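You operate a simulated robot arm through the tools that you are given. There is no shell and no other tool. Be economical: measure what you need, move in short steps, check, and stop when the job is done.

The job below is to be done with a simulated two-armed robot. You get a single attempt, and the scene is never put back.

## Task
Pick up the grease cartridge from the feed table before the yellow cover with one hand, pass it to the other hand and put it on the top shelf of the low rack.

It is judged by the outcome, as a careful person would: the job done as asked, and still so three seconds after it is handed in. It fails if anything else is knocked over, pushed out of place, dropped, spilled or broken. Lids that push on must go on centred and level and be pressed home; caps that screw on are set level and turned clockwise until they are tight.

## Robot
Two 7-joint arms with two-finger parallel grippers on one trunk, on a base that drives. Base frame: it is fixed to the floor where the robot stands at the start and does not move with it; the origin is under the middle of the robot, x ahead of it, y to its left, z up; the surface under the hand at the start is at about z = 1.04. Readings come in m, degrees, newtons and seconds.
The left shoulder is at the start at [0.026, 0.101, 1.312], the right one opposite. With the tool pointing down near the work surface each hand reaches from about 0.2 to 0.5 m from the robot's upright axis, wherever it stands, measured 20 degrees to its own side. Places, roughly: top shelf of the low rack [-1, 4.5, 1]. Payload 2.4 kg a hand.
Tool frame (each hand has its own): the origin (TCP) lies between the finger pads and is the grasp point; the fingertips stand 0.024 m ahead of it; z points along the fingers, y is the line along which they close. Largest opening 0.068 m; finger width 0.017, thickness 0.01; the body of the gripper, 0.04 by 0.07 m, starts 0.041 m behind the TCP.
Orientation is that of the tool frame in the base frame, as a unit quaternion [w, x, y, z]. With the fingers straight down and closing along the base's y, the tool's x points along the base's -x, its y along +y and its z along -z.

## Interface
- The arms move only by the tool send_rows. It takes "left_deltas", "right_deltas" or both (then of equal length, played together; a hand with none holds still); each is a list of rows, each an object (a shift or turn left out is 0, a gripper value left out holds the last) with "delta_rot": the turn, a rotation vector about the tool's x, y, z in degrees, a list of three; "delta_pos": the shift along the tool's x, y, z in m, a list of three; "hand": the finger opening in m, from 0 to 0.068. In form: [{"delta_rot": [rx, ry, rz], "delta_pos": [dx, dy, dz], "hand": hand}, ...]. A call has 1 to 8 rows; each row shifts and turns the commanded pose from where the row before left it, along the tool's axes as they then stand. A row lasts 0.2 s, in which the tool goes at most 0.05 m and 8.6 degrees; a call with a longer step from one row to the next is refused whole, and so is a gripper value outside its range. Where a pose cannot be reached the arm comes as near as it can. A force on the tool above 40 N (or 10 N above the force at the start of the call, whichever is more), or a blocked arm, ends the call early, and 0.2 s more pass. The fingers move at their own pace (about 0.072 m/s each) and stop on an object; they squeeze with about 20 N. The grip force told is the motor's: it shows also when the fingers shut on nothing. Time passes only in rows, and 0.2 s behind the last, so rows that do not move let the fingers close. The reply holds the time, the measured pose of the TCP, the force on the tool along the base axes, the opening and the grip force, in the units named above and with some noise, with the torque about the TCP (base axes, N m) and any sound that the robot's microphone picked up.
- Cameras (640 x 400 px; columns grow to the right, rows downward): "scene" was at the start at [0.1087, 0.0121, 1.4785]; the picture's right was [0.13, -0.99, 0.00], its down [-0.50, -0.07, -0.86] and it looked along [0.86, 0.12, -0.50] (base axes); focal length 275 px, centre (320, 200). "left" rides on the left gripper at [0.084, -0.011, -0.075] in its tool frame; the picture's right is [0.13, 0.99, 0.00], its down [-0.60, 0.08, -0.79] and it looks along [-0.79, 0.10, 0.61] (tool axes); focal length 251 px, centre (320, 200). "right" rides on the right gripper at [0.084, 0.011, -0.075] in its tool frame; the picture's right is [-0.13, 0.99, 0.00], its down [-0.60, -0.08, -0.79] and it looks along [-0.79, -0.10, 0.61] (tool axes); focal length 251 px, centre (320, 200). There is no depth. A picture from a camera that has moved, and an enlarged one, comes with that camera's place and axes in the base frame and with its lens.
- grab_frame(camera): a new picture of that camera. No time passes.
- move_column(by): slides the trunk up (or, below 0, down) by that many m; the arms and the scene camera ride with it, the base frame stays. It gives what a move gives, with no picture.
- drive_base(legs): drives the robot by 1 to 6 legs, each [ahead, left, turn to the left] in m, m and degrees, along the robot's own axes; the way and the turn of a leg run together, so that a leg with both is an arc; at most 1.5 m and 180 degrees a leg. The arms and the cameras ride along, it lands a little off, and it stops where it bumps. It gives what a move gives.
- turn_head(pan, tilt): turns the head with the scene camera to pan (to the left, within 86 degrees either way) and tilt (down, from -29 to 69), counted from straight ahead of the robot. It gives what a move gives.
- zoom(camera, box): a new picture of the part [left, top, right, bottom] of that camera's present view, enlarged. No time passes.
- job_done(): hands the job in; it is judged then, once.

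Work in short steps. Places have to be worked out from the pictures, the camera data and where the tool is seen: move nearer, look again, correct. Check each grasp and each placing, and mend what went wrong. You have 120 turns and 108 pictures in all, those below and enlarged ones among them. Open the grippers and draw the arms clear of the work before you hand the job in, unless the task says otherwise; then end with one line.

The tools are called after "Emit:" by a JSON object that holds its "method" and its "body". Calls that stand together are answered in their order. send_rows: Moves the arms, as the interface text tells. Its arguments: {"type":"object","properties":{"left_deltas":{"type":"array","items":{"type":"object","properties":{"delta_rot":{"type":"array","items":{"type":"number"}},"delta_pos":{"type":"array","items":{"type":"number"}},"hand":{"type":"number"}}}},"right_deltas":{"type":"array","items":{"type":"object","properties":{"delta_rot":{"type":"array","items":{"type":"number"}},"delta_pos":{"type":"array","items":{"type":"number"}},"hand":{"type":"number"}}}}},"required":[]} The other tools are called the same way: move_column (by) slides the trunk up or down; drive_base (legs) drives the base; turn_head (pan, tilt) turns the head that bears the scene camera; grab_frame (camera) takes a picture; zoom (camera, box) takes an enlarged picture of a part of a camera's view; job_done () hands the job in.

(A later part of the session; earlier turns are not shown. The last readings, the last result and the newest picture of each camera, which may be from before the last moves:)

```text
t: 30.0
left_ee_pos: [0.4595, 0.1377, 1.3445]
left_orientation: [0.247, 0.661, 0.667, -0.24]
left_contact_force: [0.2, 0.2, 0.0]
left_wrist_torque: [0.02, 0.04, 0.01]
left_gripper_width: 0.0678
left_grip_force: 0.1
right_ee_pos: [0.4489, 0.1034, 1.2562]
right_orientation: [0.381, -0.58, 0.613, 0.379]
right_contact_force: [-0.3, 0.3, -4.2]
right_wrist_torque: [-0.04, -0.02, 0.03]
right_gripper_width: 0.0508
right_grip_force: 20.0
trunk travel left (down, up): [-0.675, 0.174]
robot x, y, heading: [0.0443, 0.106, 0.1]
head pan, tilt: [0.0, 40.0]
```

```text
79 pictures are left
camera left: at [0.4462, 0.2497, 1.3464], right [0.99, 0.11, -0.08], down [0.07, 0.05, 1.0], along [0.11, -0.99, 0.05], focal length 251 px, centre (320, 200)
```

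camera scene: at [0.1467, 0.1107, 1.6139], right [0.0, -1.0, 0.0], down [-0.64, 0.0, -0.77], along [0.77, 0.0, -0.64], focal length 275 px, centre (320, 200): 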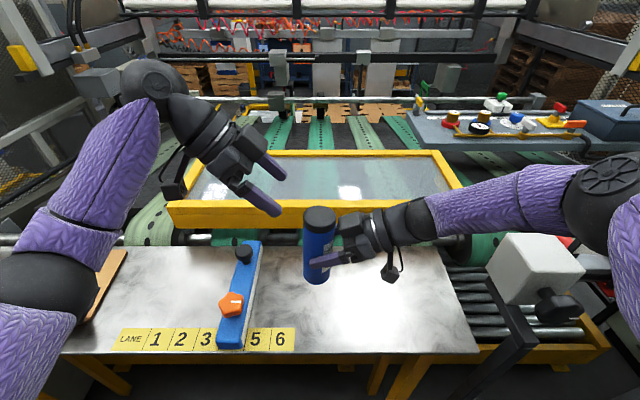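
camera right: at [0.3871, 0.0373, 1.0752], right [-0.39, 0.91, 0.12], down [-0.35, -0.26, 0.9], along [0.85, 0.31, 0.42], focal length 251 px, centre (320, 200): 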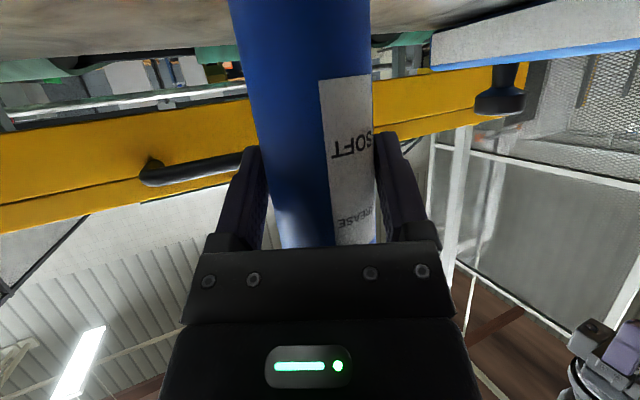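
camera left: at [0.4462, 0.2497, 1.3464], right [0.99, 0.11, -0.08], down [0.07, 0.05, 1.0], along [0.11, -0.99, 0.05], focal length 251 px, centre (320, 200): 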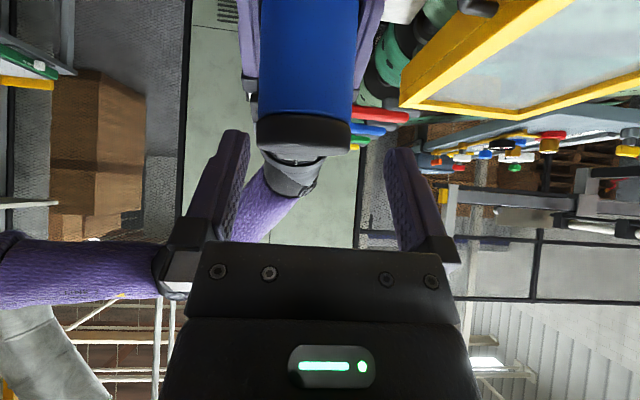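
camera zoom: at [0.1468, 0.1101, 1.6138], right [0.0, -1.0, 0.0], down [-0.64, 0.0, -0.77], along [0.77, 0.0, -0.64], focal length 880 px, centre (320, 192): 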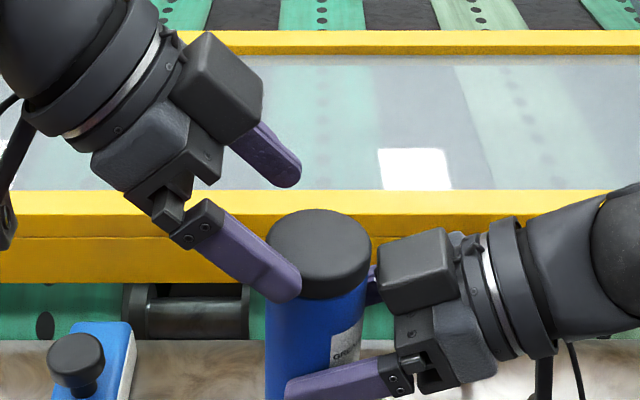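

The cap sits about 6 mm off towards −x, so I correct that and advance half of the remaining way.

Emit:
{"method": "send_rows", "body": {"left_deltas": [{"delta_pos": [0.001, -0.006, 0.0]}, {"delta_pos": [0.001, 0, 0.012]}, {"delta_pos": [0, 0, 0.012]}]}}

Emit:
{"method": "zoom", "body": {"camera": "scene", "box": [220, 140, 420, 265]}}

Emit:
{"method": "grab_frame", "body": {"camera": "left"}}

```text
t: 30.8
left_ee_pos: [0.4533, 0.1223, 1.3236]
left_orientation: [0.249, 0.66, 0.667, -0.239]
left_contact_force: [-0.3, -0.4, -0.6]
left_wrist_torque: [0.0, 0.01, 0.05]
left_gripper_width: 0.0679
left_grip_force: 0.1
right_ee_pos: [0.4485, 0.1038, 1.2587]
right_orientation: [0.381, -0.58, 0.612, 0.379]
right_contact_force: [0.6, 0.3, -4.2]
right_wrist_torque: [-0.04, 0.02, -0.03]
right_gripper_width: 0.0503
right_grip_force: 20.6
trunk travel left (down, up): [-0.675, 0.174]
robot x, y, heading: [0.0485, 0.112, -0.1]
head pan, tilt: [0.0, 40.0]
```

```text
3.20 times, centred on (320, 202) of scene
camera zoom: at [0.1466, 0.1105, 1.6138], right [0.0, -1.0, 0.0], down [-0.64, 0.0, -0.77], along [0.77, 0.0, -0.64], focal length 880 px, centre (320, 192)
```

zoom: 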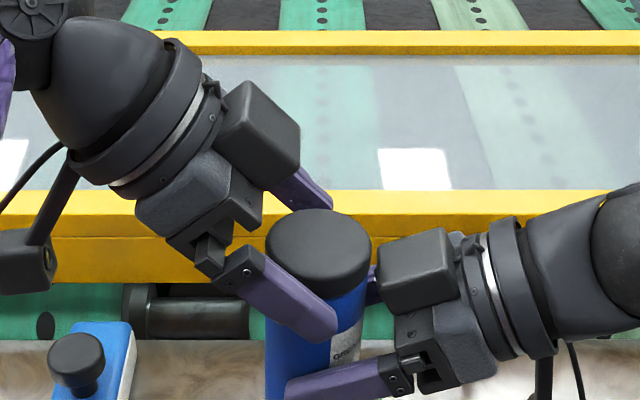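

```text
77 pictures are left
camera left: at [0.4404, 0.2339, 1.326], right [0.99, 0.11, -0.07], down [0.07, 0.05, 1.0], along [0.11, -0.99, 0.05], focal length 251 px, centre (320, 200)
```

left: 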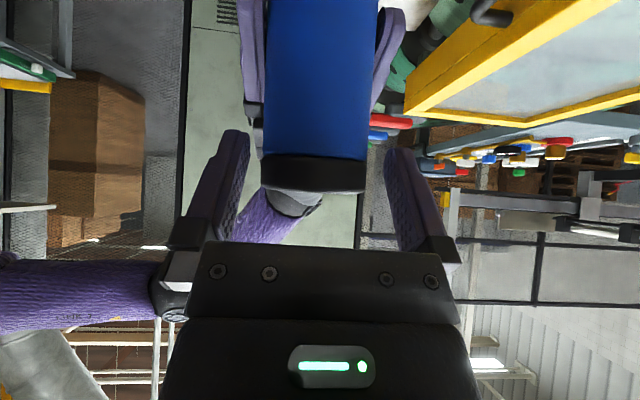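

Well centred now. I advance the last 14 mm and close the left gripper on the cap and neck.

Emit:
{"method": "send_rows", "body": {"left_deltas": [{"delta_pos": [0, 0, 0.007]}, {"delta_pos": [0, 0, 0.007]}, {"hand": 0.03}, {"hand": 0.03}, {"hand": 0.03}]}}

Emit:
{"method": "zoom", "body": {"camera": "scene", "box": [220, 140, 420, 265]}}

Emit:
{"method": "grab_frame", "body": {"camera": "left"}}

```text
t: 32.0
left_ee_pos: [0.4505, 0.1133, 1.3131]
left_orientation: [0.247, 0.662, 0.666, -0.241]
left_contact_force: [-21.8, -1.1, 5.2]
left_wrist_torque: [-0.03, 0.74, 0.11]
left_gripper_width: 0.0513
left_grip_force: 20.3
right_ee_pos: [0.4501, 0.1035, 1.2586]
right_orientation: [0.383, -0.579, 0.613, 0.378]
right_contact_force: [21.1, 0.7, -10.1]
right_wrist_torque: [-0.11, 0.41, -0.31]
right_gripper_width: 0.0506
right_grip_force: 20.5
trunk travel left (down, up): [-0.675, 0.174]
robot x, y, heading: [0.0514, 0.1109, 0.1]
head pan, tilt: [0.0, 40.0]
```

```text
3.20 times, centred on (320, 202) of scene
camera zoom: at [0.1467, 0.1105, 1.6138], right [0.0, -1.0, 0.0], down [-0.64, 0.0, -0.77], along [0.77, 0.0, -0.64], focal length 880 px, centre (320, 192)
```

zoom: 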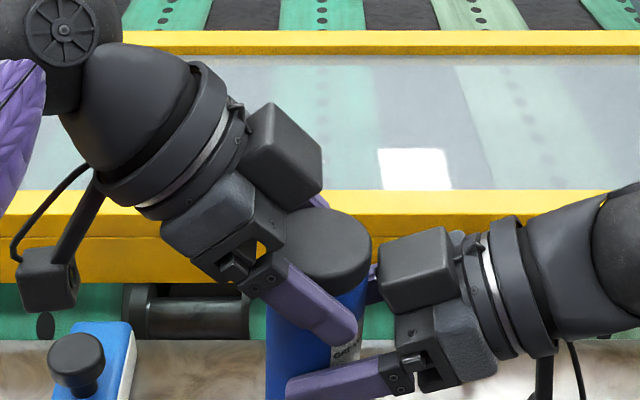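

```text
75 pictures are left
camera left: at [0.4393, 0.2244, 1.3153], right [0.99, 0.11, -0.08], down [0.07, 0.05, 1.0], along [0.11, -0.99, 0.05], focal length 251 px, centre (320, 200)
```

left: 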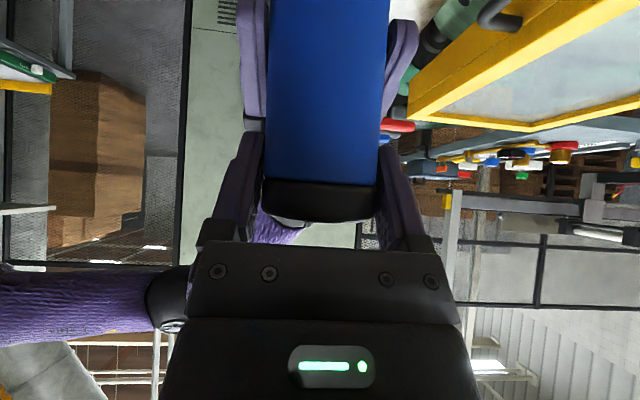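

Both hands hold it, with about 21 N of sideways strain. I ease the left hand 2 mm towards −x, then open the right hand.

Emit:
{"method": "send_rows", "body": {"left_deltas": [{"delta_pos": [0, -0.0025, 0]}, {}]}}

Emit:
{"method": "send_rows", "body": {"right_deltas": [{"hand": 0.06}, {"hand": 0.068}, {"hand": 0.068}]}}

Emit:
{"method": "zoom", "body": {"camera": "scene", "box": [220, 140, 420, 265]}}

Emit:
{"method": "grab_frame", "body": {"camera": "right"}}

```text
t: 32.6
left_ee_pos: [0.4498, 0.1137, 1.3131]
left_orientation: [0.248, 0.661, 0.667, -0.239]
left_contact_force: [-4.7, 4.5, 0.2]
left_wrist_torque: [0.02, 0.61, 0.2]
left_gripper_width: 0.0514
left_grip_force: 19.8
right_ee_pos: [0.4483, 0.103, 1.2576]
right_orientation: [0.382, -0.579, 0.612, 0.379]
right_contact_force: [4.5, -4.6, -5.1]
right_wrist_torque: [0.17, -0.33, -0.24]
right_gripper_width: 0.0505
right_grip_force: 20.1
trunk travel left (down, up): [-0.675, 0.174]
robot x, y, heading: [0.05, 0.115, -0.1]
head pan, tilt: [0.0, 40.0]
```

```text
t: 33.4
left_ee_pos: [0.4503, 0.1125, 1.313]
left_orientation: [0.249, 0.661, 0.666, -0.239]
left_contact_force: [-0.3, -0.5, -0.2]
left_wrist_torque: [-0.01, -0.01, -0.01]
left_gripper_width: 0.0506
left_grip_force: 19.4
right_ee_pos: [0.4481, 0.1037, 1.2591]
right_orientation: [0.381, -0.579, 0.613, 0.379]
right_contact_force: [0.2, 0.3, 0.2]
right_wrist_torque: [0.0, 0.03, 0.02]
right_gripper_width: 0.068
right_grip_force: 0.1
trunk travel left (down, up): [-0.675, 0.174]
robot x, y, heading: [0.0475, 0.1108, -0.3]
head pan, tilt: [0.0, 40.0]
```

```text
3.20 times, centred on (320, 202) of scene
camera zoom: at [0.1467, 0.1105, 1.6138], right [0.0, -1.0, 0.0], down [-0.64, 0.0, -0.77], along [0.77, 0.0, -0.64], focal length 880 px, centre (320, 192)
```

zoom: 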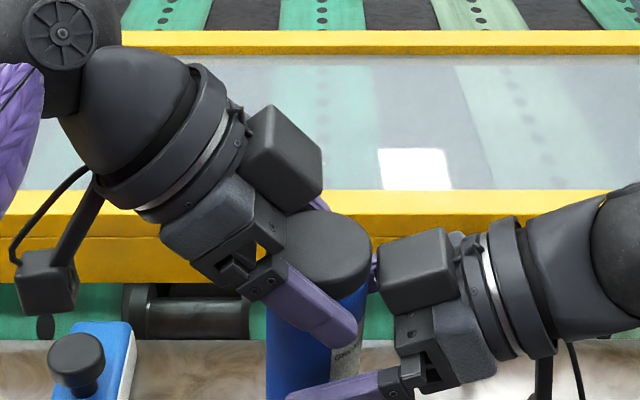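

```text
73 pictures are left
camera right: at [0.4324, 0.0018, 1.2134], right [-0.99, 0.1, 0.14], down [0.08, -0.47, 0.88], along [0.15, 0.88, 0.45], focal length 251 px, centre (320, 200)
```

right: 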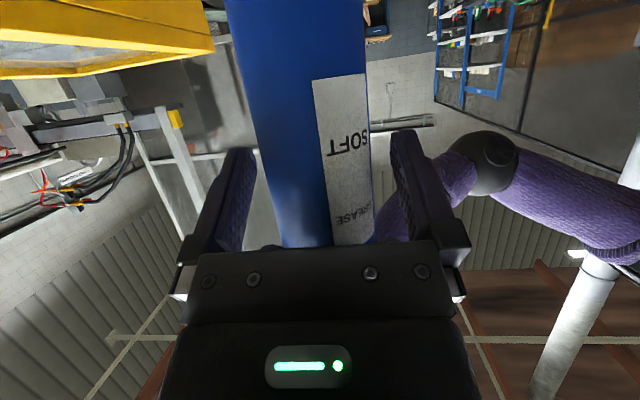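

Right hand is open and the cartridge stays in the left. I back the right hand away along its axis.

Emit:
{"method": "send_rows", "body": {"right_deltas": [{"delta_pos": [0, 0, -0.015]}, {"delta_pos": [0, 0, -0.02]}, {"delta_pos": [0, 0, -0.03]}, {"delta_pos": [0, 0, -0.03]}]}}

Emit:
{"method": "grab_frame", "body": {"camera": "scene"}}

Emit:
{"method": "grab_frame", "body": {"camera": "right"}}

```text
t: 34.4
left_ee_pos: [0.449, 0.1126, 1.3128]
left_orientation: [0.248, 0.661, 0.667, -0.239]
left_contact_force: [0.2, -0.4, 0.8]
left_wrist_torque: [-0.01, 0.0, -0.02]
left_gripper_width: 0.0511
left_grip_force: 20.4
right_ee_pos: [0.4462, 0.017, 1.2969]
right_orientation: [0.382, -0.579, 0.612, 0.379]
right_contact_force: [-0.8, -0.3, -0.3]
right_wrist_torque: [-0.02, -0.01, -0.04]
right_gripper_width: 0.0679
right_grip_force: 0.0
trunk travel left (down, up): [-0.675, 0.174]
robot x, y, heading: [0.0452, 0.1081, 0.1]
head pan, tilt: [0.0, 40.0]
```

```text
72 pictures are left
camera scene: at [0.1464, 0.11, 1.6138], right [0.0, -1.0, 0.0], down [-0.64, 0.0, -0.77], along [0.77, 0.0, -0.64], focal length 275 px, centre (320, 200)
```

scene: 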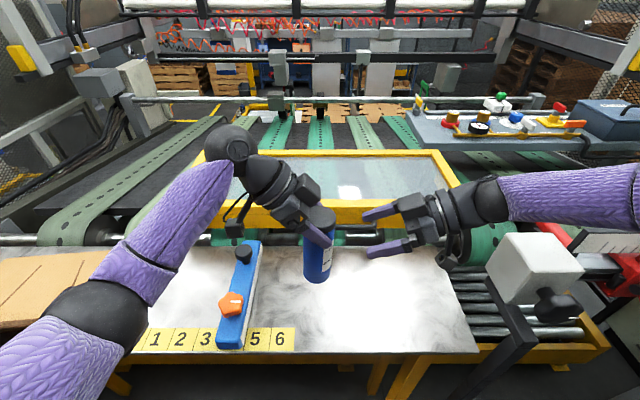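

```text
71 pictures are left
camera right: at [0.4301, -0.085, 1.253], right [-0.99, 0.1, 0.14], down [0.08, -0.47, 0.88], along [0.15, 0.88, 0.45], focal length 251 px, centre (320, 200)
```

right: 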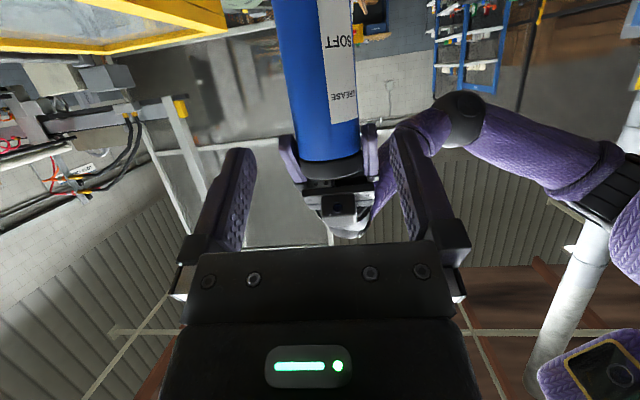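

The handover is complete: the cartridge is in the left hand alone. I back away from the table, then look left towards the rack.

Emit:
{"method": "drive_base", "body": {"legs": [[-0.3, 0, 0]]}}

Emit:
{"method": "turn_head", "body": {"pan": 80, "tilt": 15}}

Emit:
{"method": "grab_frame", "body": {"camera": "scene"}}

```text
t: 36.5
left_ee_pos: [0.151, 0.1137, 1.313]
left_orientation: [0.25, 0.659, 0.668, -0.238]
left_contact_force: [-0.8, -0.6, -0.6]
left_wrist_torque: [-0.01, 0.02, 0.02]
left_gripper_width: 0.0507
left_grip_force: 20.5
right_ee_pos: [0.149, 0.0189, 1.2969]
right_orientation: [0.38, -0.581, 0.611, 0.38]
right_contact_force: [-0.1, 0.3, -0.1]
right_wrist_torque: [0.02, -0.01, 0.01]
right_gripper_width: 0.0679
right_grip_force: 0.1
trunk travel left (down, up): [-0.675, 0.174]
robot x, y, heading: [-0.2513, 0.1101, 0.5]
head pan, tilt: [0.0, 40.0]
```

```text
t: 38.0
left_ee_pos: [0.1521, 0.1131, 1.3137]
left_orientation: [0.249, 0.66, 0.668, -0.238]
left_contact_force: [-0.4, 0.6, -0.5]
left_wrist_torque: [-0.01, 0.0, 0.0]
left_gripper_width: 0.0507
left_grip_force: 19.9
right_ee_pos: [0.1489, 0.0185, 1.2975]
right_orientation: [0.38, -0.581, 0.611, 0.379]
right_contact_force: [1.0, -0.7, -0.1]
right_wrist_torque: [-0.01, 0.03, 0.03]
right_gripper_width: 0.0678
right_grip_force: 0.1
trunk travel left (down, up): [-0.675, 0.174]
robot x, y, heading: [-0.2479, 0.1097, 0.6]
head pan, tilt: [80.0, 15.0]
```

```text
70 pictures are left
camera scene: at [-0.2203, 0.2019, 1.6534], right [0.99, -0.17, 0.0], down [-0.04, -0.26, -0.97], along [0.16, 0.95, -0.26], focal length 275 px, centre (320, 200)
```

scene: 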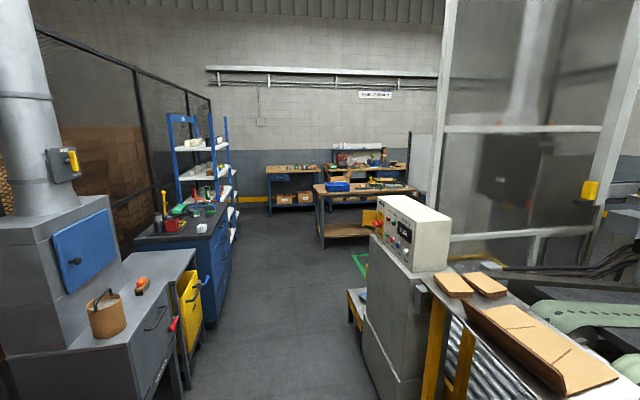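

The aisle and a blue rack are in view. I zoom in to tell which one is the "low rack".

Emit:
{"method": "zoom", "body": {"camera": "scene", "box": [130, 90, 290, 190]}}

Emit:
{"method": "zoom", "body": {"camera": "scene", "box": [130, 160, 290, 260]}}

```text
4.00 times, centred on (210, 140) of scene
camera zoom: at [-0.2203, 0.2019, 1.6534], right [0.99, -0.17, 0.0], down [-0.04, -0.26, -0.97], along [0.16, 0.95, -0.26], focal length 1100 px, centre (760, 440)
```

zoom: 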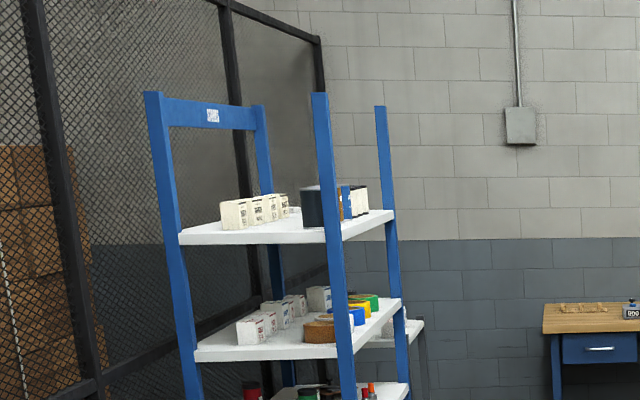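

```text
4.00 times, centred on (210, 210) of scene
camera zoom: at [-0.2203, 0.2019, 1.6534], right [0.99, -0.17, 0.0], down [-0.04, -0.26, -0.97], along [0.16, 0.95, -0.26], focal length 1100 px, centre (760, 160)
```

zoom: 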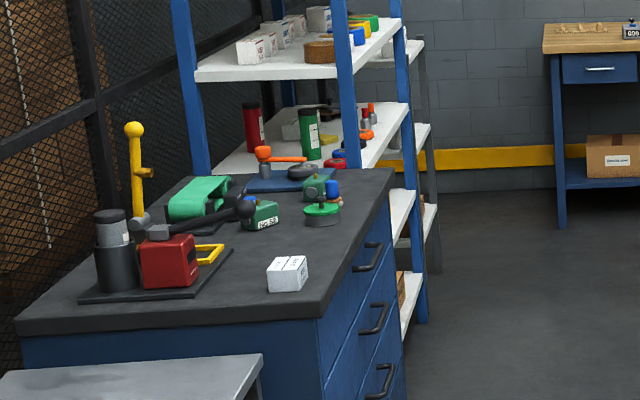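

The low rack (grey posts, white shelves) stands just beyond the tall blue rack, facing the aisle. The aisle spans about x = −0.85 to 0.36, so I shift back a little and strafe left along it.

Emit:
{"method": "drive_base", "body": {"legs": [[-0.04, 0, -0.6], [0, 1.3, 0]]}}

Emit:
{"method": "grab_frame", "body": {"camera": "scene"}}

```text
t: 45.0
left_ee_pos: [0.1206, 1.4204, 1.3141]
left_orientation: [0.248, 0.663, 0.664, -0.24]
left_contact_force: [0.4, -0.1, 0.4]
left_wrist_torque: [0.02, -0.04, 0.0]
left_gripper_width: 0.0508
left_grip_force: 20.4
right_ee_pos: [0.116, 1.3264, 1.2975]
right_orientation: [0.382, -0.578, 0.614, 0.378]
right_contact_force: [0.1, -0.1, 0.4]
right_wrist_torque: [-0.01, 0.0, 0.01]
right_gripper_width: 0.068
right_grip_force: 0.0
trunk travel left (down, up): [-0.675, 0.174]
robot x, y, heading: [-0.2811, 1.4203, -0.4]
head pan, tilt: [80.0, 15.0]
```

```text
67 pictures are left
camera scene: at [-0.2511, 1.513, 1.6534], right [0.98, -0.18, 0.0], down [-0.05, -0.25, -0.97], along [0.17, 0.95, -0.26], focal length 275 px, centre (320, 200)
```

scene: 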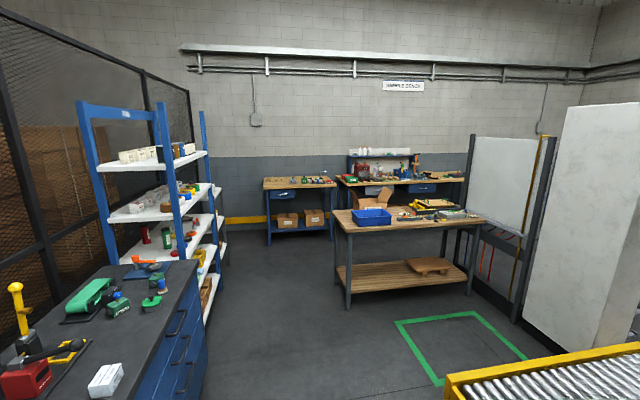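

Still clear: the blue rack front is at x ≈ −0.85 and the work table starts at x ≈ 0.45. I strafe on.

Emit:
{"method": "drive_base", "body": {"legs": [[0, 1.5, 0]]}}

Emit:
{"method": "grab_frame", "body": {"camera": "scene"}}

```text
t: 52.5
left_ee_pos: [0.1414, 2.9144, 1.3134]
left_orientation: [0.246, 0.667, 0.66, -0.242]
left_contact_force: [0.2, -1.0, -0.2]
left_wrist_torque: [0.01, -0.03, 0.01]
left_gripper_width: 0.0506
left_grip_force: 20.3
right_ee_pos: [0.1365, 2.8183, 1.2969]
right_orientation: [0.385, -0.573, 0.619, 0.375]
right_contact_force: [-0.1, -0.5, 0.3]
right_wrist_torque: [-0.01, -0.02, -0.04]
right_gripper_width: 0.0678
right_grip_force: 0.0
trunk travel left (down, up): [-0.675, 0.174]
robot x, y, heading: [-0.2644, 2.9215, -1.2]
head pan, tilt: [80.0, 15.0]
```

```text
66 pictures are left
camera scene: at [-0.2284, 3.0116, 1.6534], right [0.98, -0.2, 0.0], down [-0.05, -0.25, -0.97], along [0.19, 0.95, -0.26], focal length 275 px, centre (320, 200)
```

scene: 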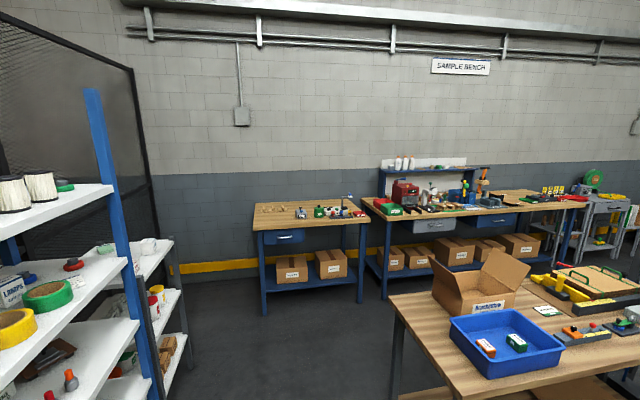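

The low rack's top shelf is visible on the left at about y = 4.3–4.95, and the work table edge at x ≈ 0.27 is a bit close. I shift back 6 cm, straighten and strafe on.

Emit:
{"method": "drive_base", "body": {"legs": [[-0.06, 0, 1.2], [0, 1.45, 0]]}}

Emit:
{"method": "turn_head", "body": {"pan": 86, "tilt": 25}}

Emit:
{"method": "grab_frame", "body": {"camera": "scene"}}

```text
t: 60.1
left_ee_pos: [0.071, 4.3477, 1.3142]
left_orientation: [0.252, 0.654, 0.673, -0.237]
left_contact_force: [0.4, 0.3, -0.1]
left_wrist_torque: [-0.01, 0.01, 0.02]
left_gripper_width: 0.0509
left_grip_force: 20.0
right_ee_pos: [0.0695, 4.2535, 1.297]
right_orientation: [0.378, -0.585, 0.608, 0.382]
right_contact_force: [1.3, -0.2, 0.8]
right_wrist_torque: [-0.01, -0.03, 0.0]
right_gripper_width: 0.0681
right_grip_force: 0.1
trunk travel left (down, up): [-0.675, 0.174]
robot x, y, heading: [-0.3304, 4.3386, 1.2]
head pan, tilt: [80.0, 15.0]
```

```text
t: 60.8
left_ee_pos: [0.0716, 4.3472, 1.3131]
left_orientation: [0.25, 0.655, 0.672, -0.237]
left_contact_force: [-0.2, -0.8, 0.2]
left_wrist_torque: [0.02, 0.03, 0.0]
left_gripper_width: 0.0508
left_grip_force: 20.2
right_ee_pos: [0.0693, 4.2527, 1.2971]
right_orientation: [0.378, -0.584, 0.608, 0.381]
right_contact_force: [-0.6, 0.4, -0.7]
right_wrist_torque: [0.0, 0.03, -0.03]
right_gripper_width: 0.0681
right_grip_force: 0.0
trunk travel left (down, up): [-0.675, 0.174]
robot x, y, heading: [-0.3299, 4.3379, 0.8]
head pan, tilt: [85.9, 25.0]
```

```text
65 pictures are left
camera scene: at [-0.3122, 4.4303, 1.6372], right [1.0, -0.05, 0.0], down [-0.02, -0.42, -0.91], along [0.05, 0.91, -0.42], focal length 275 px, centre (320, 200)
```

scene: 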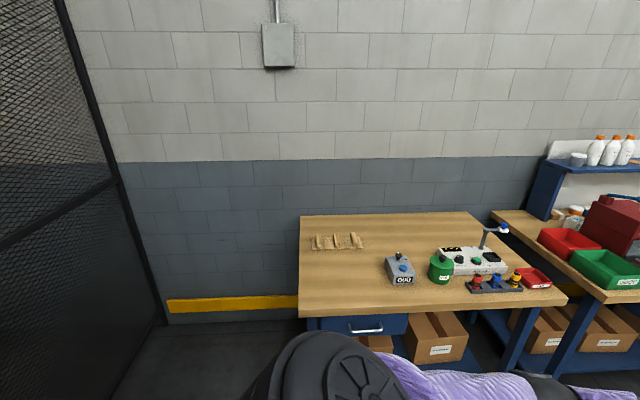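

The bench ahead and the surroundings leave enough swing room. I step 8 cm away from the rack side and turn left 90°, then look at the rack.

Emit:
{"method": "drive_base", "body": {"legs": [[0.08, 0, 0], [0, 0, 90]]}}

Emit:
{"method": "grab_frame", "body": {"camera": "scene"}}

```text
t: 65.7
left_ee_pos: [-0.2592, 4.739, 1.3137]
left_orientation: [0.345, -0.011, 0.938, 0.009]
left_contact_force: [0.0, 0.6, -0.2]
left_wrist_torque: [-0.04, 0.03, 0.0]
left_gripper_width: 0.0508
left_grip_force: 19.6
right_ee_pos: [-0.1638, 4.7388, 1.2969]
right_orientation: [0.002, 0.843, -0.017, -0.538]
right_contact_force: [0.9, -0.5, -0.8]
right_wrist_torque: [0.0, 0.02, 0.02]
right_gripper_width: 0.068
right_grip_force: 0.0
trunk travel left (down, up): [-0.675, 0.174]
robot x, y, heading: [-0.2519, 4.3375, 90.8]
head pan, tilt: [85.9, 25.0]
```

```text
64 pictures are left
camera scene: at [-0.3422, 4.3569, 1.6372], right [0.06, 1.0, 0.0], down [0.42, -0.02, -0.91], along [-0.9, 0.05, -0.42], focal length 275 px, centre (320, 200)
```

scene: 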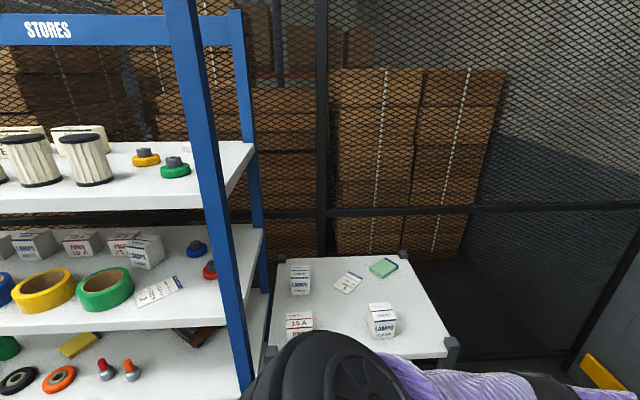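

The top shelf spans x ≈ −0.79…−1.19, y ≈ 4.27…4.72 at z ≈ 1.0, with a free spot between the two front boxes near (−0.89, 4.445). First I move the right hand up and out of the way.

Emit:
{"method": "send_rows", "body": {"right_deltas": [{"delta_pos": [-0.017, 0, -0.034]}, {"delta_pos": [-0.017, 0, -0.034]}, {"delta_pos": [-0.017, 0, -0.034]}, {"delta_pos": [-0.017, 0, -0.034]}, {"delta_pos": [-0.017, 0, -0.034]}]}}

Emit:
{"method": "turn_head", "body": {"pan": 0, "tilt": 35}}

Emit:
{"method": "grab_frame", "body": {"camera": "scene"}}

```text
t: 66.9
left_ee_pos: [-0.2586, 4.7404, 1.3133]
left_orientation: [0.345, -0.011, 0.939, 0.009]
left_contact_force: [1.2, -0.6, -0.3]
left_wrist_torque: [-0.02, -0.01, -0.03]
left_gripper_width: 0.0508
left_grip_force: 20.1
right_ee_pos: [-0.0524, 4.765, 1.4445]
right_orientation: [0.003, 0.842, -0.017, -0.539]
right_contact_force: [0.6, -0.8, -0.8]
right_wrist_torque: [0.01, 0.0, -0.01]
right_gripper_width: 0.0681
right_grip_force: 0.0
right hand out of reach, approached as far as the arm can: row 2, 3, 4
trunk travel left (down, up): [-0.675, 0.174]
robot x, y, heading: [-0.2478, 4.3415, 91.0]
head pan, tilt: [85.9, 25.0]
```

```text
t: 68.5
left_ee_pos: [-0.2594, 4.7414, 1.3133]
left_orientation: [0.345, -0.011, 0.939, 0.009]
left_contact_force: [-0.4, -0.4, 0.8]
left_wrist_torque: [0.02, 0.01, 0.01]
left_gripper_width: 0.0505
left_grip_force: 19.8
right_ee_pos: [-0.053, 4.7654, 1.4441]
right_orientation: [0.002, 0.843, -0.018, -0.538]
right_contact_force: [0.1, 0.1, -0.1]
right_wrist_torque: [0.02, -0.02, -0.02]
right_gripper_width: 0.0683
right_grip_force: 0.0
trunk travel left (down, up): [-0.675, 0.174]
robot x, y, heading: [-0.2482, 4.3388, 90.8]
head pan, tilt: [0.0, 35.0]
```

```text
63 pictures are left
camera scene: at [-0.2514, 4.4398, 1.6214], right [1.0, 0.02, 0.0], down [0.01, -0.57, -0.82], along [-0.01, 0.82, -0.57], focal length 275 px, centre (320, 200)
```

scene: 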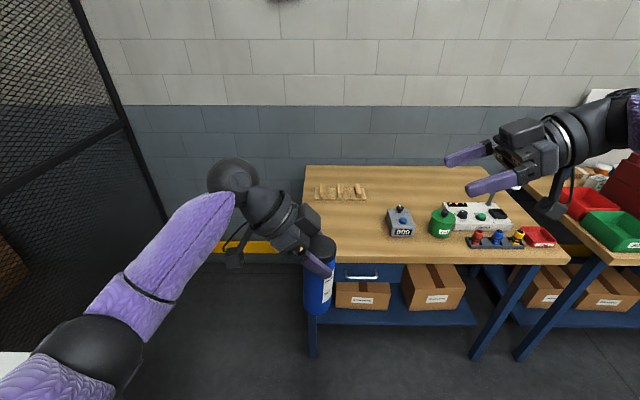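

Right hand is clear. Now I yaw the left hand back towards forward-pointing, with the cartridge staying upright in it.

Emit:
{"method": "send_rows", "body": {"left_deltas": [{"delta_rot": [-5.1, 0, -6.1]}, {"delta_rot": [-5.1, 0, -6.1]}, {"delta_rot": [-5.1, 0, -6.1]}, {"delta_rot": [-5.1, 0, -6.1]}, {"delta_rot": [-5.1, 0, -6.1]}, {"delta_rot": [-5.1, 0, -6.1]}, {"delta_rot": [-5.1, 0, -6.1]}]}}

Emit:
{"method": "grab_frame", "body": {"camera": "scene"}}

```text
t: 70.1
left_ee_pos: [-0.2588, 4.7412, 1.3132]
left_orientation: [0.304, -0.45, 0.823, 0.166]
left_contact_force: [0.4, -0.7, 0.5]
left_wrist_torque: [0.02, 0.01, -0.01]
left_gripper_width: 0.0506
left_grip_force: 19.4
right_ee_pos: [-0.0519, 4.7653, 1.4442]
right_orientation: [0.002, 0.843, -0.018, -0.538]
right_contact_force: [0.4, 0.0, 0.3]
right_wrist_torque: [-0.03, 0.0, 0.01]
right_gripper_width: 0.0678
right_grip_force: 0.1
trunk travel left (down, up): [-0.675, 0.174]
robot x, y, heading: [-0.2488, 4.339, 90.8]
head pan, tilt: [0.0, 35.0]
```

```text
62 pictures are left
camera scene: at [-0.2511, 4.4397, 1.6214], right [1.0, 0.01, 0.0], down [0.01, -0.57, -0.82], along [-0.01, 0.82, -0.57], focal length 275 px, centre (320, 200)
```

scene: 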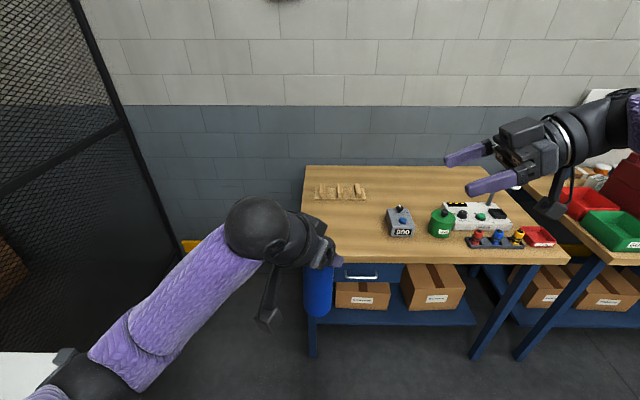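

Upright and steady. I advance 0.15 m so the spot will lie ahead of the left hand, then turn left to face the rack.

Emit:
{"method": "drive_base", "body": {"legs": [[0.15, 0, 0], [0, 0, 89.2]]}}

Emit:
{"method": "grab_frame", "body": {"camera": "scene"}}

```text
t: 75.4
left_ee_pos: [-0.6527, 4.4626, 1.3132]
left_orientation: [-0.091, 0.906, -0.244, -0.334]
left_contact_force: [0.3, -0.1, -0.4]
left_wrist_torque: [0.0, -0.01, -0.02]
left_gripper_width: 0.0507
left_grip_force: 20.0
right_ee_pos: [-0.6878, 4.6681, 1.4441]
right_orientation: [0.39, 0.595, 0.597, -0.37]
right_contact_force: [-0.8, 0.2, -0.2]
right_wrist_torque: [0.04, 0.01, -0.01]
right_gripper_width: 0.068
right_grip_force: 0.0
trunk travel left (down, up): [-0.675, 0.174]
robot x, y, heading: [-0.2532, 4.4886, -176.4]
head pan, tilt: [0.0, 35.0]
```

```text
61 pictures are left
camera scene: at [-0.3522, 4.4835, 1.6214], right [-0.06, 1.0, 0.0], down [0.57, 0.03, -0.82], along [-0.82, -0.05, -0.57], focal length 275 px, centre (320, 200)
```

scene: 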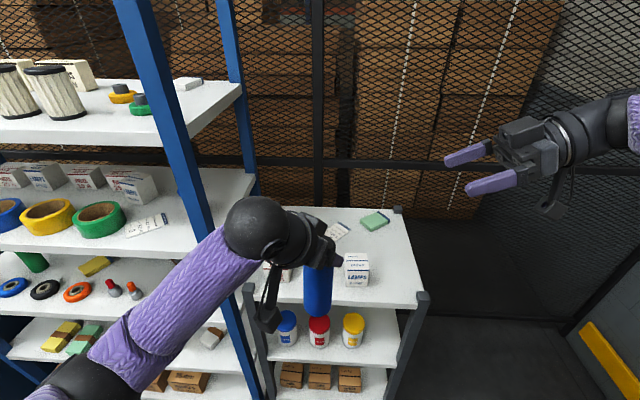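

Facing the rack at heading 183.6°; driving straight along it carries the hand to y ≈ 4.45, right on the gap. I drive 0.15 m ahead, with the cartridge well above the shelf.

Emit:
{"method": "drive_base", "body": {"legs": [[0.15, 0, 0]]}}

Emit:
{"method": "grab_frame", "body": {"camera": "scene"}}

Emit:
{"method": "grab_frame", "body": {"camera": "left"}}

```text
t: 76.8
left_ee_pos: [-0.8033, 4.4538, 1.3116]
left_orientation: [-0.091, 0.906, -0.244, -0.335]
left_contact_force: [-0.7, 0.6, -0.6]
left_wrist_torque: [-0.02, -0.02, 0.0]
left_gripper_width: 0.0507
left_grip_force: 20.0
right_ee_pos: [-0.8388, 4.6593, 1.4437]
right_orientation: [0.391, 0.595, 0.597, -0.37]
right_contact_force: [-0.6, -0.7, -0.5]
right_wrist_torque: [0.03, 0.02, 0.02]
right_gripper_width: 0.068
right_grip_force: 0.0
trunk travel left (down, up): [-0.675, 0.174]
robot x, y, heading: [-0.4013, 4.4782, -176.5]
head pan, tilt: [0.0, 35.0]
```

```text
60 pictures are left
camera scene: at [-0.503, 4.4745, 1.6213], right [-0.06, 1.0, 0.0], down [0.57, 0.03, -0.82], along [-0.82, -0.05, -0.57], focal length 275 px, centre (320, 200)
```

scene: 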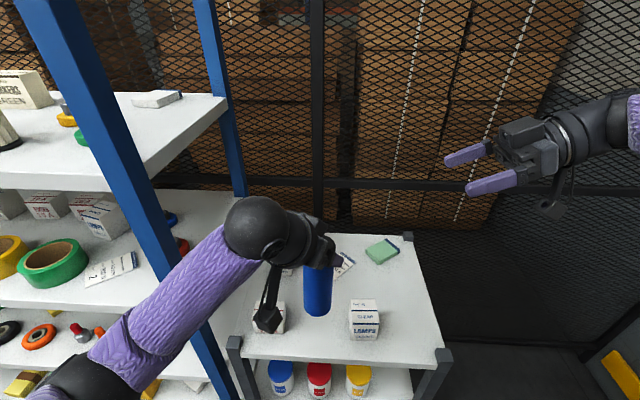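

```text
59 pictures are left
camera left: at [-0.6999, 4.4052, 1.3148], right [-0.41, -0.91, -0.09], down [0.01, -0.1, 1.0], along [-0.91, 0.41, 0.05], focal length 251 px, centre (320, 200)
```

left: 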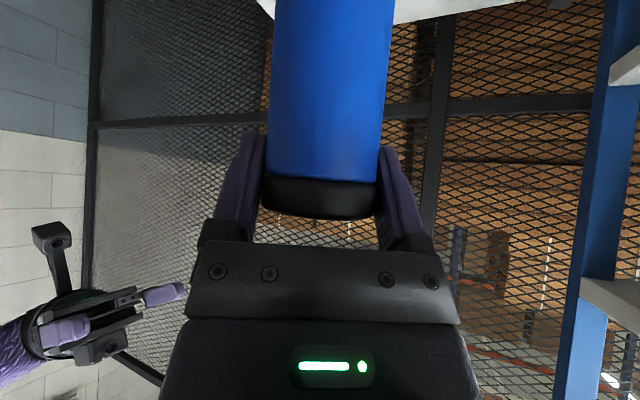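

The left elbow would be close to the blue rack's upright here. The open strip right of the LAMPS box (y ≈ 4.585–4.72) gives more clearance, so I strafe right 0.19 m.

Emit:
{"method": "drive_base", "body": {"legs": [[0, -0.195, 0]]}}

Emit:
{"method": "grab_frame", "body": {"camera": "scene"}}

```text
t: 78.3
left_ee_pos: [-0.8147, 4.6471, 1.3134]
left_orientation: [-0.09, 0.906, -0.243, -0.335]
left_contact_force: [0.0, -0.2, 0.2]
left_wrist_torque: [0.0, -0.01, 0.02]
left_gripper_width: 0.0507
left_grip_force: 20.0
right_ee_pos: [-0.8496, 4.8526, 1.4441]
right_orientation: [0.392, 0.593, 0.598, -0.37]
right_contact_force: [0.1, 0.4, 0.3]
right_wrist_torque: [-0.03, -0.02, -0.03]
right_gripper_width: 0.0678
right_grip_force: 0.1
trunk travel left (down, up): [-0.675, 0.174]
robot x, y, heading: [-0.4135, 4.6711, -176.6]
head pan, tilt: [0.0, 35.0]
```

```text
58 pictures are left
camera scene: at [-0.5136, 4.6698, 1.6214], right [-0.06, 1.0, 0.0], down [0.57, 0.04, -0.82], along [-0.82, -0.05, -0.57], focal length 275 px, centre (320, 200)
```

scene: 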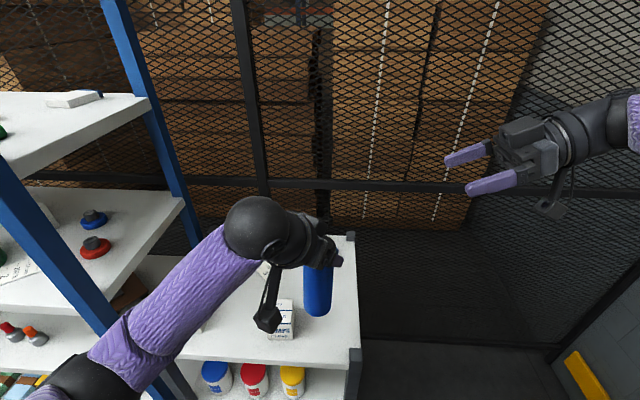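

The strip is confirmed free (y ≈ 4.59–4.73). I extend the left hand about 6.5 cm over the shelf and take out the ~2° lean of the cartridge.

Emit:
{"method": "send_rows", "body": {"left_deltas": [{"delta_pos": [-0.0229, 0.0128, 0.0196]}, {"delta_pos": [-0.0229, 0.0128, 0.0196]}, {"delta_rot": [0, -1.9, 0]}]}}

Emit:
{"method": "grab_frame", "body": {"camera": "left"}}

Emit:
{"method": "grab_frame", "body": {"camera": "right"}}

```text
t: 79.1
left_ee_pos: [-0.878, 4.6567, 1.3129]
left_orientation: [-0.094, 0.9, -0.241, -0.35]
left_contact_force: [0.1, -0.3, 0.2]
left_wrist_torque: [-0.02, -0.02, 0.03]
left_gripper_width: 0.0506
left_grip_force: 20.1
right_ee_pos: [-0.8484, 4.852, 1.4443]
right_orientation: [0.392, 0.593, 0.598, -0.37]
right_contact_force: [0.6, -0.7, 0.8]
right_wrist_torque: [0.01, 0.03, -0.01]
right_gripper_width: 0.068
right_grip_force: 0.2
trunk travel left (down, up): [-0.675, 0.174]
robot x, y, heading: [-0.4152, 4.6747, -176.3]
head pan, tilt: [0.0, 35.0]
```

```text
57 pictures are left
camera left: at [-0.7752, 4.6084, 1.3108], right [-0.41, -0.91, -0.09], down [0.04, -0.11, 0.99], along [-0.91, 0.41, 0.08], focal length 251 px, centre (320, 200)
```

left: 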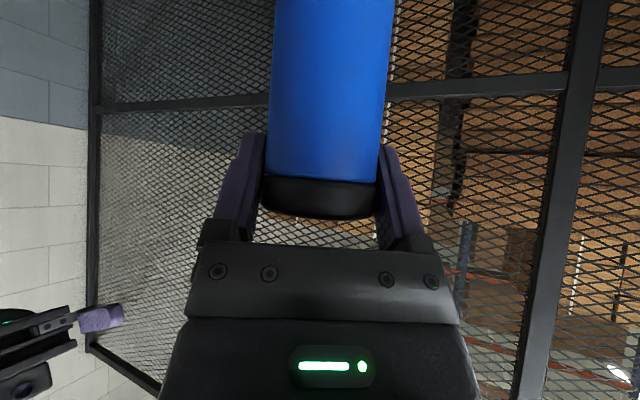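

```text
56 pictures are left
camera right: at [-0.8389, 4.9557, 1.3995], right [0.99, -0.03, 0.14], down [-0.11, 0.46, 0.88], along [-0.09, -0.89, 0.45], focal length 251 px, centre (320, 200)
```

right: 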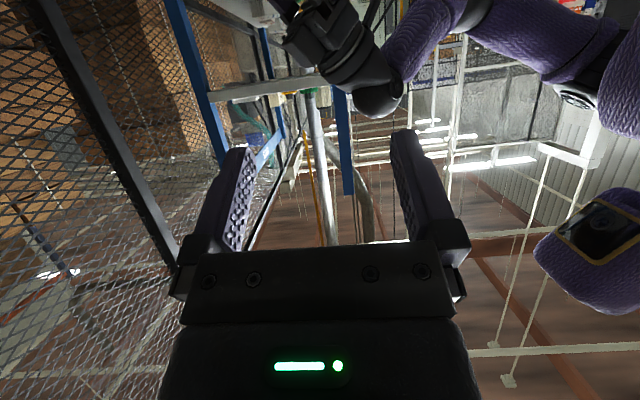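

Positioned over the strip. I lower the trunk 0.14 m and look again.

Emit:
{"method": "move_column", "body": {"by": -0.14}}

Emit:
{"method": "turn_head", "body": {"pan": 0, "tilt": 42}}

Emit:
{"method": "grab_frame", "body": {"camera": "scene"}}

Emit:
{"method": "grab_frame", "body": {"camera": "left"}}

Emit:
{"method": "grab_frame", "body": {"camera": "right"}}

```text
t: 80.8
left_ee_pos: [-0.8798, 4.6543, 1.1728]
left_orientation: [-0.094, 0.901, -0.241, -0.349]
left_contact_force: [-0.4, -0.1, 0.1]
left_wrist_torque: [-0.01, 0.01, 0.0]
left_gripper_width: 0.0507
left_grip_force: 19.3
right_ee_pos: [-0.8521, 4.8517, 1.3015]
right_orientation: [0.394, 0.595, 0.596, -0.368]
right_contact_force: [-0.1, -0.1, -0.2]
right_wrist_torque: [-0.01, -0.02, -0.01]
right_gripper_width: 0.0682
right_grip_force: 0.0
trunk travel left (down, up): [-0.535, 0.314]
robot x, y, heading: [-0.4152, 4.6763, -176.6]
head pan, tilt: [0.0, 35.0]
```

```text
t: 81.5
left_ee_pos: [-0.8787, 4.655, 1.173]
left_orientation: [-0.095, 0.9, -0.242, -0.35]
left_contact_force: [0.1, -0.8, 0.3]
left_wrist_torque: [0.0, -0.03, 0.01]
left_gripper_width: 0.051
left_grip_force: 19.8
right_ee_pos: [-0.8528, 4.8513, 1.2995]
right_orientation: [0.395, 0.595, 0.596, -0.368]
right_contact_force: [0.9, -0.4, 0.5]
right_wrist_torque: [0.0, 0.0, -0.02]
right_gripper_width: 0.0679
right_grip_force: 0.1
trunk travel left (down, up): [-0.535, 0.314]
robot x, y, heading: [-0.4138, 4.6752, -176.1]
head pan, tilt: [0.0, 42.0]
```

```text
55 pictures are left
camera scene: at [-0.5151, 4.6687, 1.4708], right [-0.06, 1.0, 0.0], down [0.67, 0.04, -0.74], along [-0.74, -0.05, -0.67], focal length 275 px, centre (320, 200)
```

scene: 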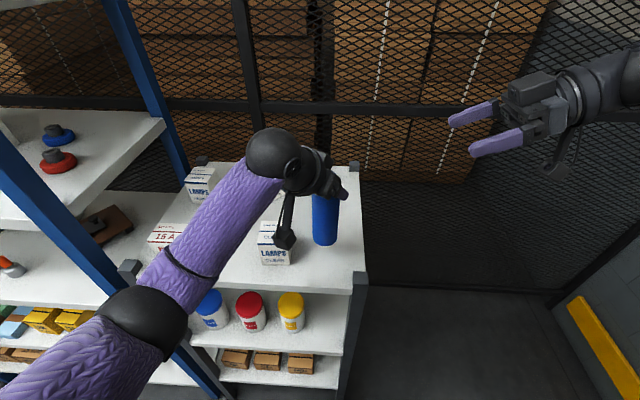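

```text
54 pictures are left
camera left: at [-0.7755, 4.607, 1.1713], right [-0.41, -0.91, -0.09], down [0.04, -0.11, 0.99], along [-0.91, 0.41, 0.08], focal length 251 px, centre (320, 200)
```

left: 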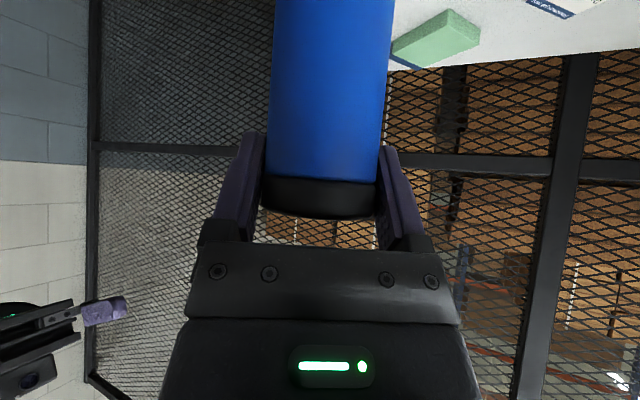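

```text
53 pictures are left
camera right: at [-0.8423, 4.9559, 1.2556], right [0.99, -0.03, 0.15], down [-0.12, 0.47, 0.88], along [-0.1, -0.88, 0.46], focal length 251 px, centre (320, 200)
```

right: 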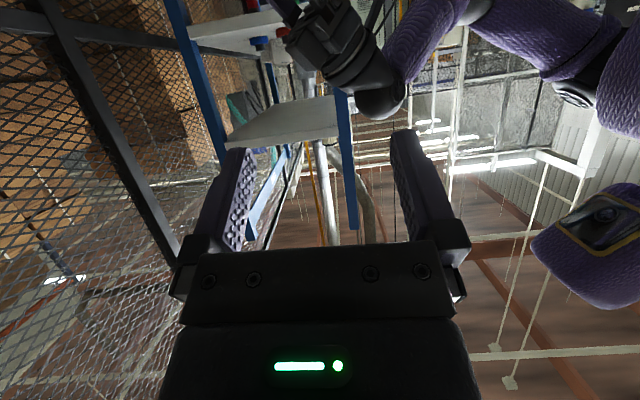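

The cartridge bottom is about 4.5 cm above the shelf, between the LAMPS box and the shelf edge, with the elbow clear. I lower 3 cm more with the trunk.

Emit:
{"method": "move_column", "body": {"by": -0.03}}

Emit:
{"method": "zoom", "body": {"camera": "scene", "box": [220, 120, 420, 245]}}

```text
t: 82.2
left_ee_pos: [-0.8785, 4.6549, 1.1427]
left_orientation: [-0.095, 0.9, -0.242, -0.35]
left_contact_force: [0.7, 0.3, -0.1]
left_wrist_torque: [-0.01, 0.03, -0.01]
left_gripper_width: 0.0507
left_grip_force: 20.4
right_ee_pos: [-0.8536, 4.8506, 1.2708]
right_orientation: [0.397, 0.593, 0.596, -0.369]
right_contact_force: [0.4, -0.1, 0.9]
right_wrist_torque: [-0.01, 0.02, 0.01]
right_gripper_width: 0.0679
right_grip_force: 0.0
trunk travel left (down, up): [-0.505, 0.344]
robot x, y, heading: [-0.4153, 4.6732, -176.3]
head pan, tilt: [0.0, 42.0]
```

```text
3.20 times, centred on (320, 182) of scene
camera zoom: at [-0.5171, 4.6685, 1.4406], right [-0.06, 1.0, 0.0], down [0.67, 0.04, -0.74], along [-0.74, -0.05, -0.67], focal length 880 px, centre (320, 256)
```

zoom: 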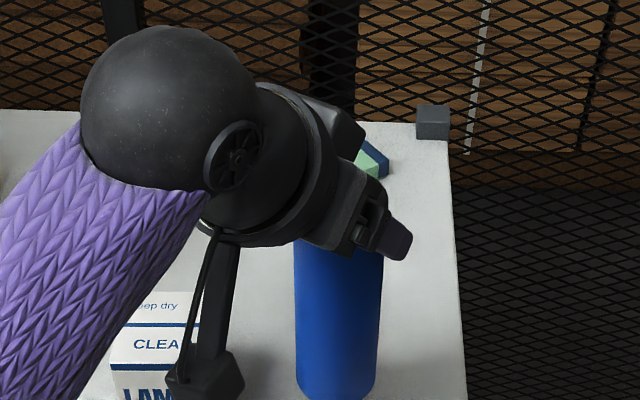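

About 1.5 cm remains by my estimate. I lower with small arm steps and watch the force.

Emit:
{"method": "send_rows", "body": {"left_deltas": [{"delta_pos": [0.0027, 0, 0.0029]}, {"delta_pos": [0.0027, 0, 0.0029]}, {"delta_pos": [0.0014, 0, 0.0015]}]}}

Emit:
{"method": "grab_frame", "body": {"camera": "scene"}}

```text
t: 83.0
left_ee_pos: [-0.8802, 4.654, 1.1313]
left_orientation: [-0.094, 0.901, -0.241, -0.349]
left_contact_force: [0.6, 0.2, 0.5]
left_wrist_torque: [-0.04, -0.01, -0.04]
left_gripper_width: 0.0505
left_grip_force: 19.9
right_ee_pos: [-0.8547, 4.8519, 1.2707]
right_orientation: [0.396, 0.594, 0.595, -0.369]
right_contact_force: [0.1, 0.5, -0.4]
right_wrist_torque: [0.02, 0.02, 0.02]
right_gripper_width: 0.068
right_grip_force: 0.1
trunk travel left (down, up): [-0.505, 0.344]
robot x, y, heading: [-0.4135, 4.6787, -176.6]
head pan, tilt: [0.0, 42.0]
```

```text
51 pictures are left
camera scene: at [-0.5174, 4.6685, 1.4406], right [-0.06, 1.0, 0.0], down [0.67, 0.04, -0.74], along [-0.74, -0.05, -0.67], focal length 275 px, centre (320, 200)
```

scene: 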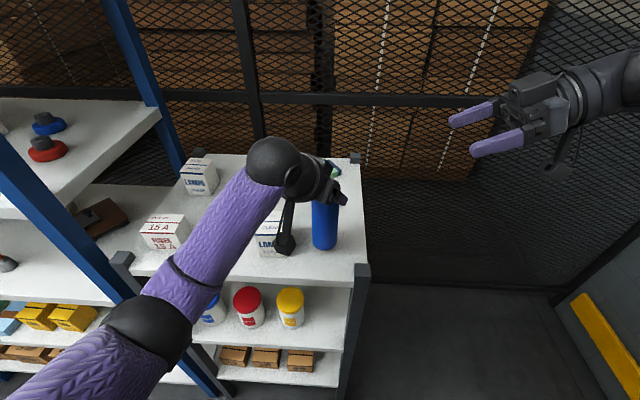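

No contact force yet. I carry on in 2 mm steps.

Emit:
{"method": "send_rows", "body": {"left_deltas": [{"delta_pos": [0.0014, 0, 0.0015]}, {"delta_pos": [0.0014, 0, 0.0015]}]}}

Emit:
{"method": "zoom", "body": {"camera": "scene", "box": [240, 150, 400, 250]}}

```text
t: 83.6
left_ee_pos: [-0.8787, 4.6544, 1.1285]
left_orientation: [-0.095, 0.9, -0.242, -0.349]
left_contact_force: [-0.4, -0.5, -0.3]
left_wrist_torque: [-0.03, -0.01, 0.02]
left_gripper_width: 0.0507
left_grip_force: 19.9
right_ee_pos: [-0.8526, 4.8521, 1.2713]
right_orientation: [0.397, 0.593, 0.596, -0.368]
right_contact_force: [-0.3, 0.4, -0.3]
right_wrist_torque: [-0.01, 0.02, -0.03]
right_gripper_width: 0.0681
right_grip_force: 0.1
trunk travel left (down, up): [-0.505, 0.344]
robot x, y, heading: [-0.4134, 4.674, -176.7]
head pan, tilt: [0.0, 42.0]
```

```text
4.00 times, centred on (320, 200) of scene
camera zoom: at [-0.5174, 4.6685, 1.4406], right [-0.06, 1.0, 0.0], down [0.67, 0.04, -0.74], along [-0.74, -0.05, -0.67], focal length 1100 px, centre (320, 200)
```

zoom: 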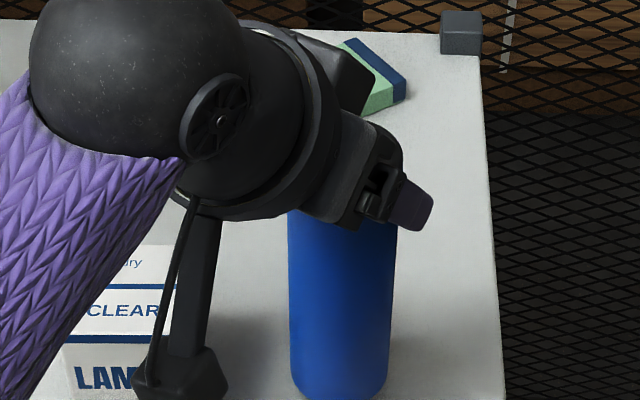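

Still no contact; my estimate is under 1 cm to go. I continue down.

Emit:
{"method": "send_rows", "body": {"left_deltas": [{"delta_pos": [0.0014, 0, 0.0015]}, {"delta_pos": [0.0014, 0, 0.0015]}]}}

Emit:
{"method": "send_rows", "body": {"left_deltas": [{"delta_pos": [0.0014, 0, 0.0015]}]}}

```text
t: 84.2
left_ee_pos: [-0.8784, 4.655, 1.1247]
left_orientation: [-0.095, 0.9, -0.242, -0.349]
left_contact_force: [-0.2, 0.3, -0.1]
left_wrist_torque: [-0.03, 0.02, 0.06]
left_gripper_width: 0.0506
left_grip_force: 20.3
right_ee_pos: [-0.853, 4.8514, 1.2712]
right_orientation: [0.396, 0.594, 0.596, -0.368]
right_contact_force: [0.0, 0.7, -0.4]
right_wrist_torque: [0.0, 0.03, -0.02]
right_gripper_width: 0.0682
right_grip_force: 0.0
trunk travel left (down, up): [-0.505, 0.344]
robot x, y, heading: [-0.4165, 4.6798, -176.1]
head pan, tilt: [0.0, 42.0]
```

```text
t: 84.6
left_ee_pos: [-0.8791, 4.6547, 1.1228]
left_orientation: [-0.095, 0.9, -0.242, -0.349]
left_contact_force: [-0.6, 0.4, 0.7]
left_wrist_torque: [0.01, -0.04, -0.01]
left_gripper_width: 0.051
left_grip_force: 19.8
right_ee_pos: [-0.8531, 4.8512, 1.2709]
right_orientation: [0.396, 0.593, 0.596, -0.368]
right_contact_force: [0.6, -0.3, 0.7]
right_wrist_torque: [0.01, 0.02, 0.02]
right_gripper_width: 0.068
right_grip_force: 0.0
trunk travel left (down, up): [-0.505, 0.344]
robot x, y, heading: [-0.4117, 4.6765, -176.4]
head pan, tilt: [0.0, 42.0]
```

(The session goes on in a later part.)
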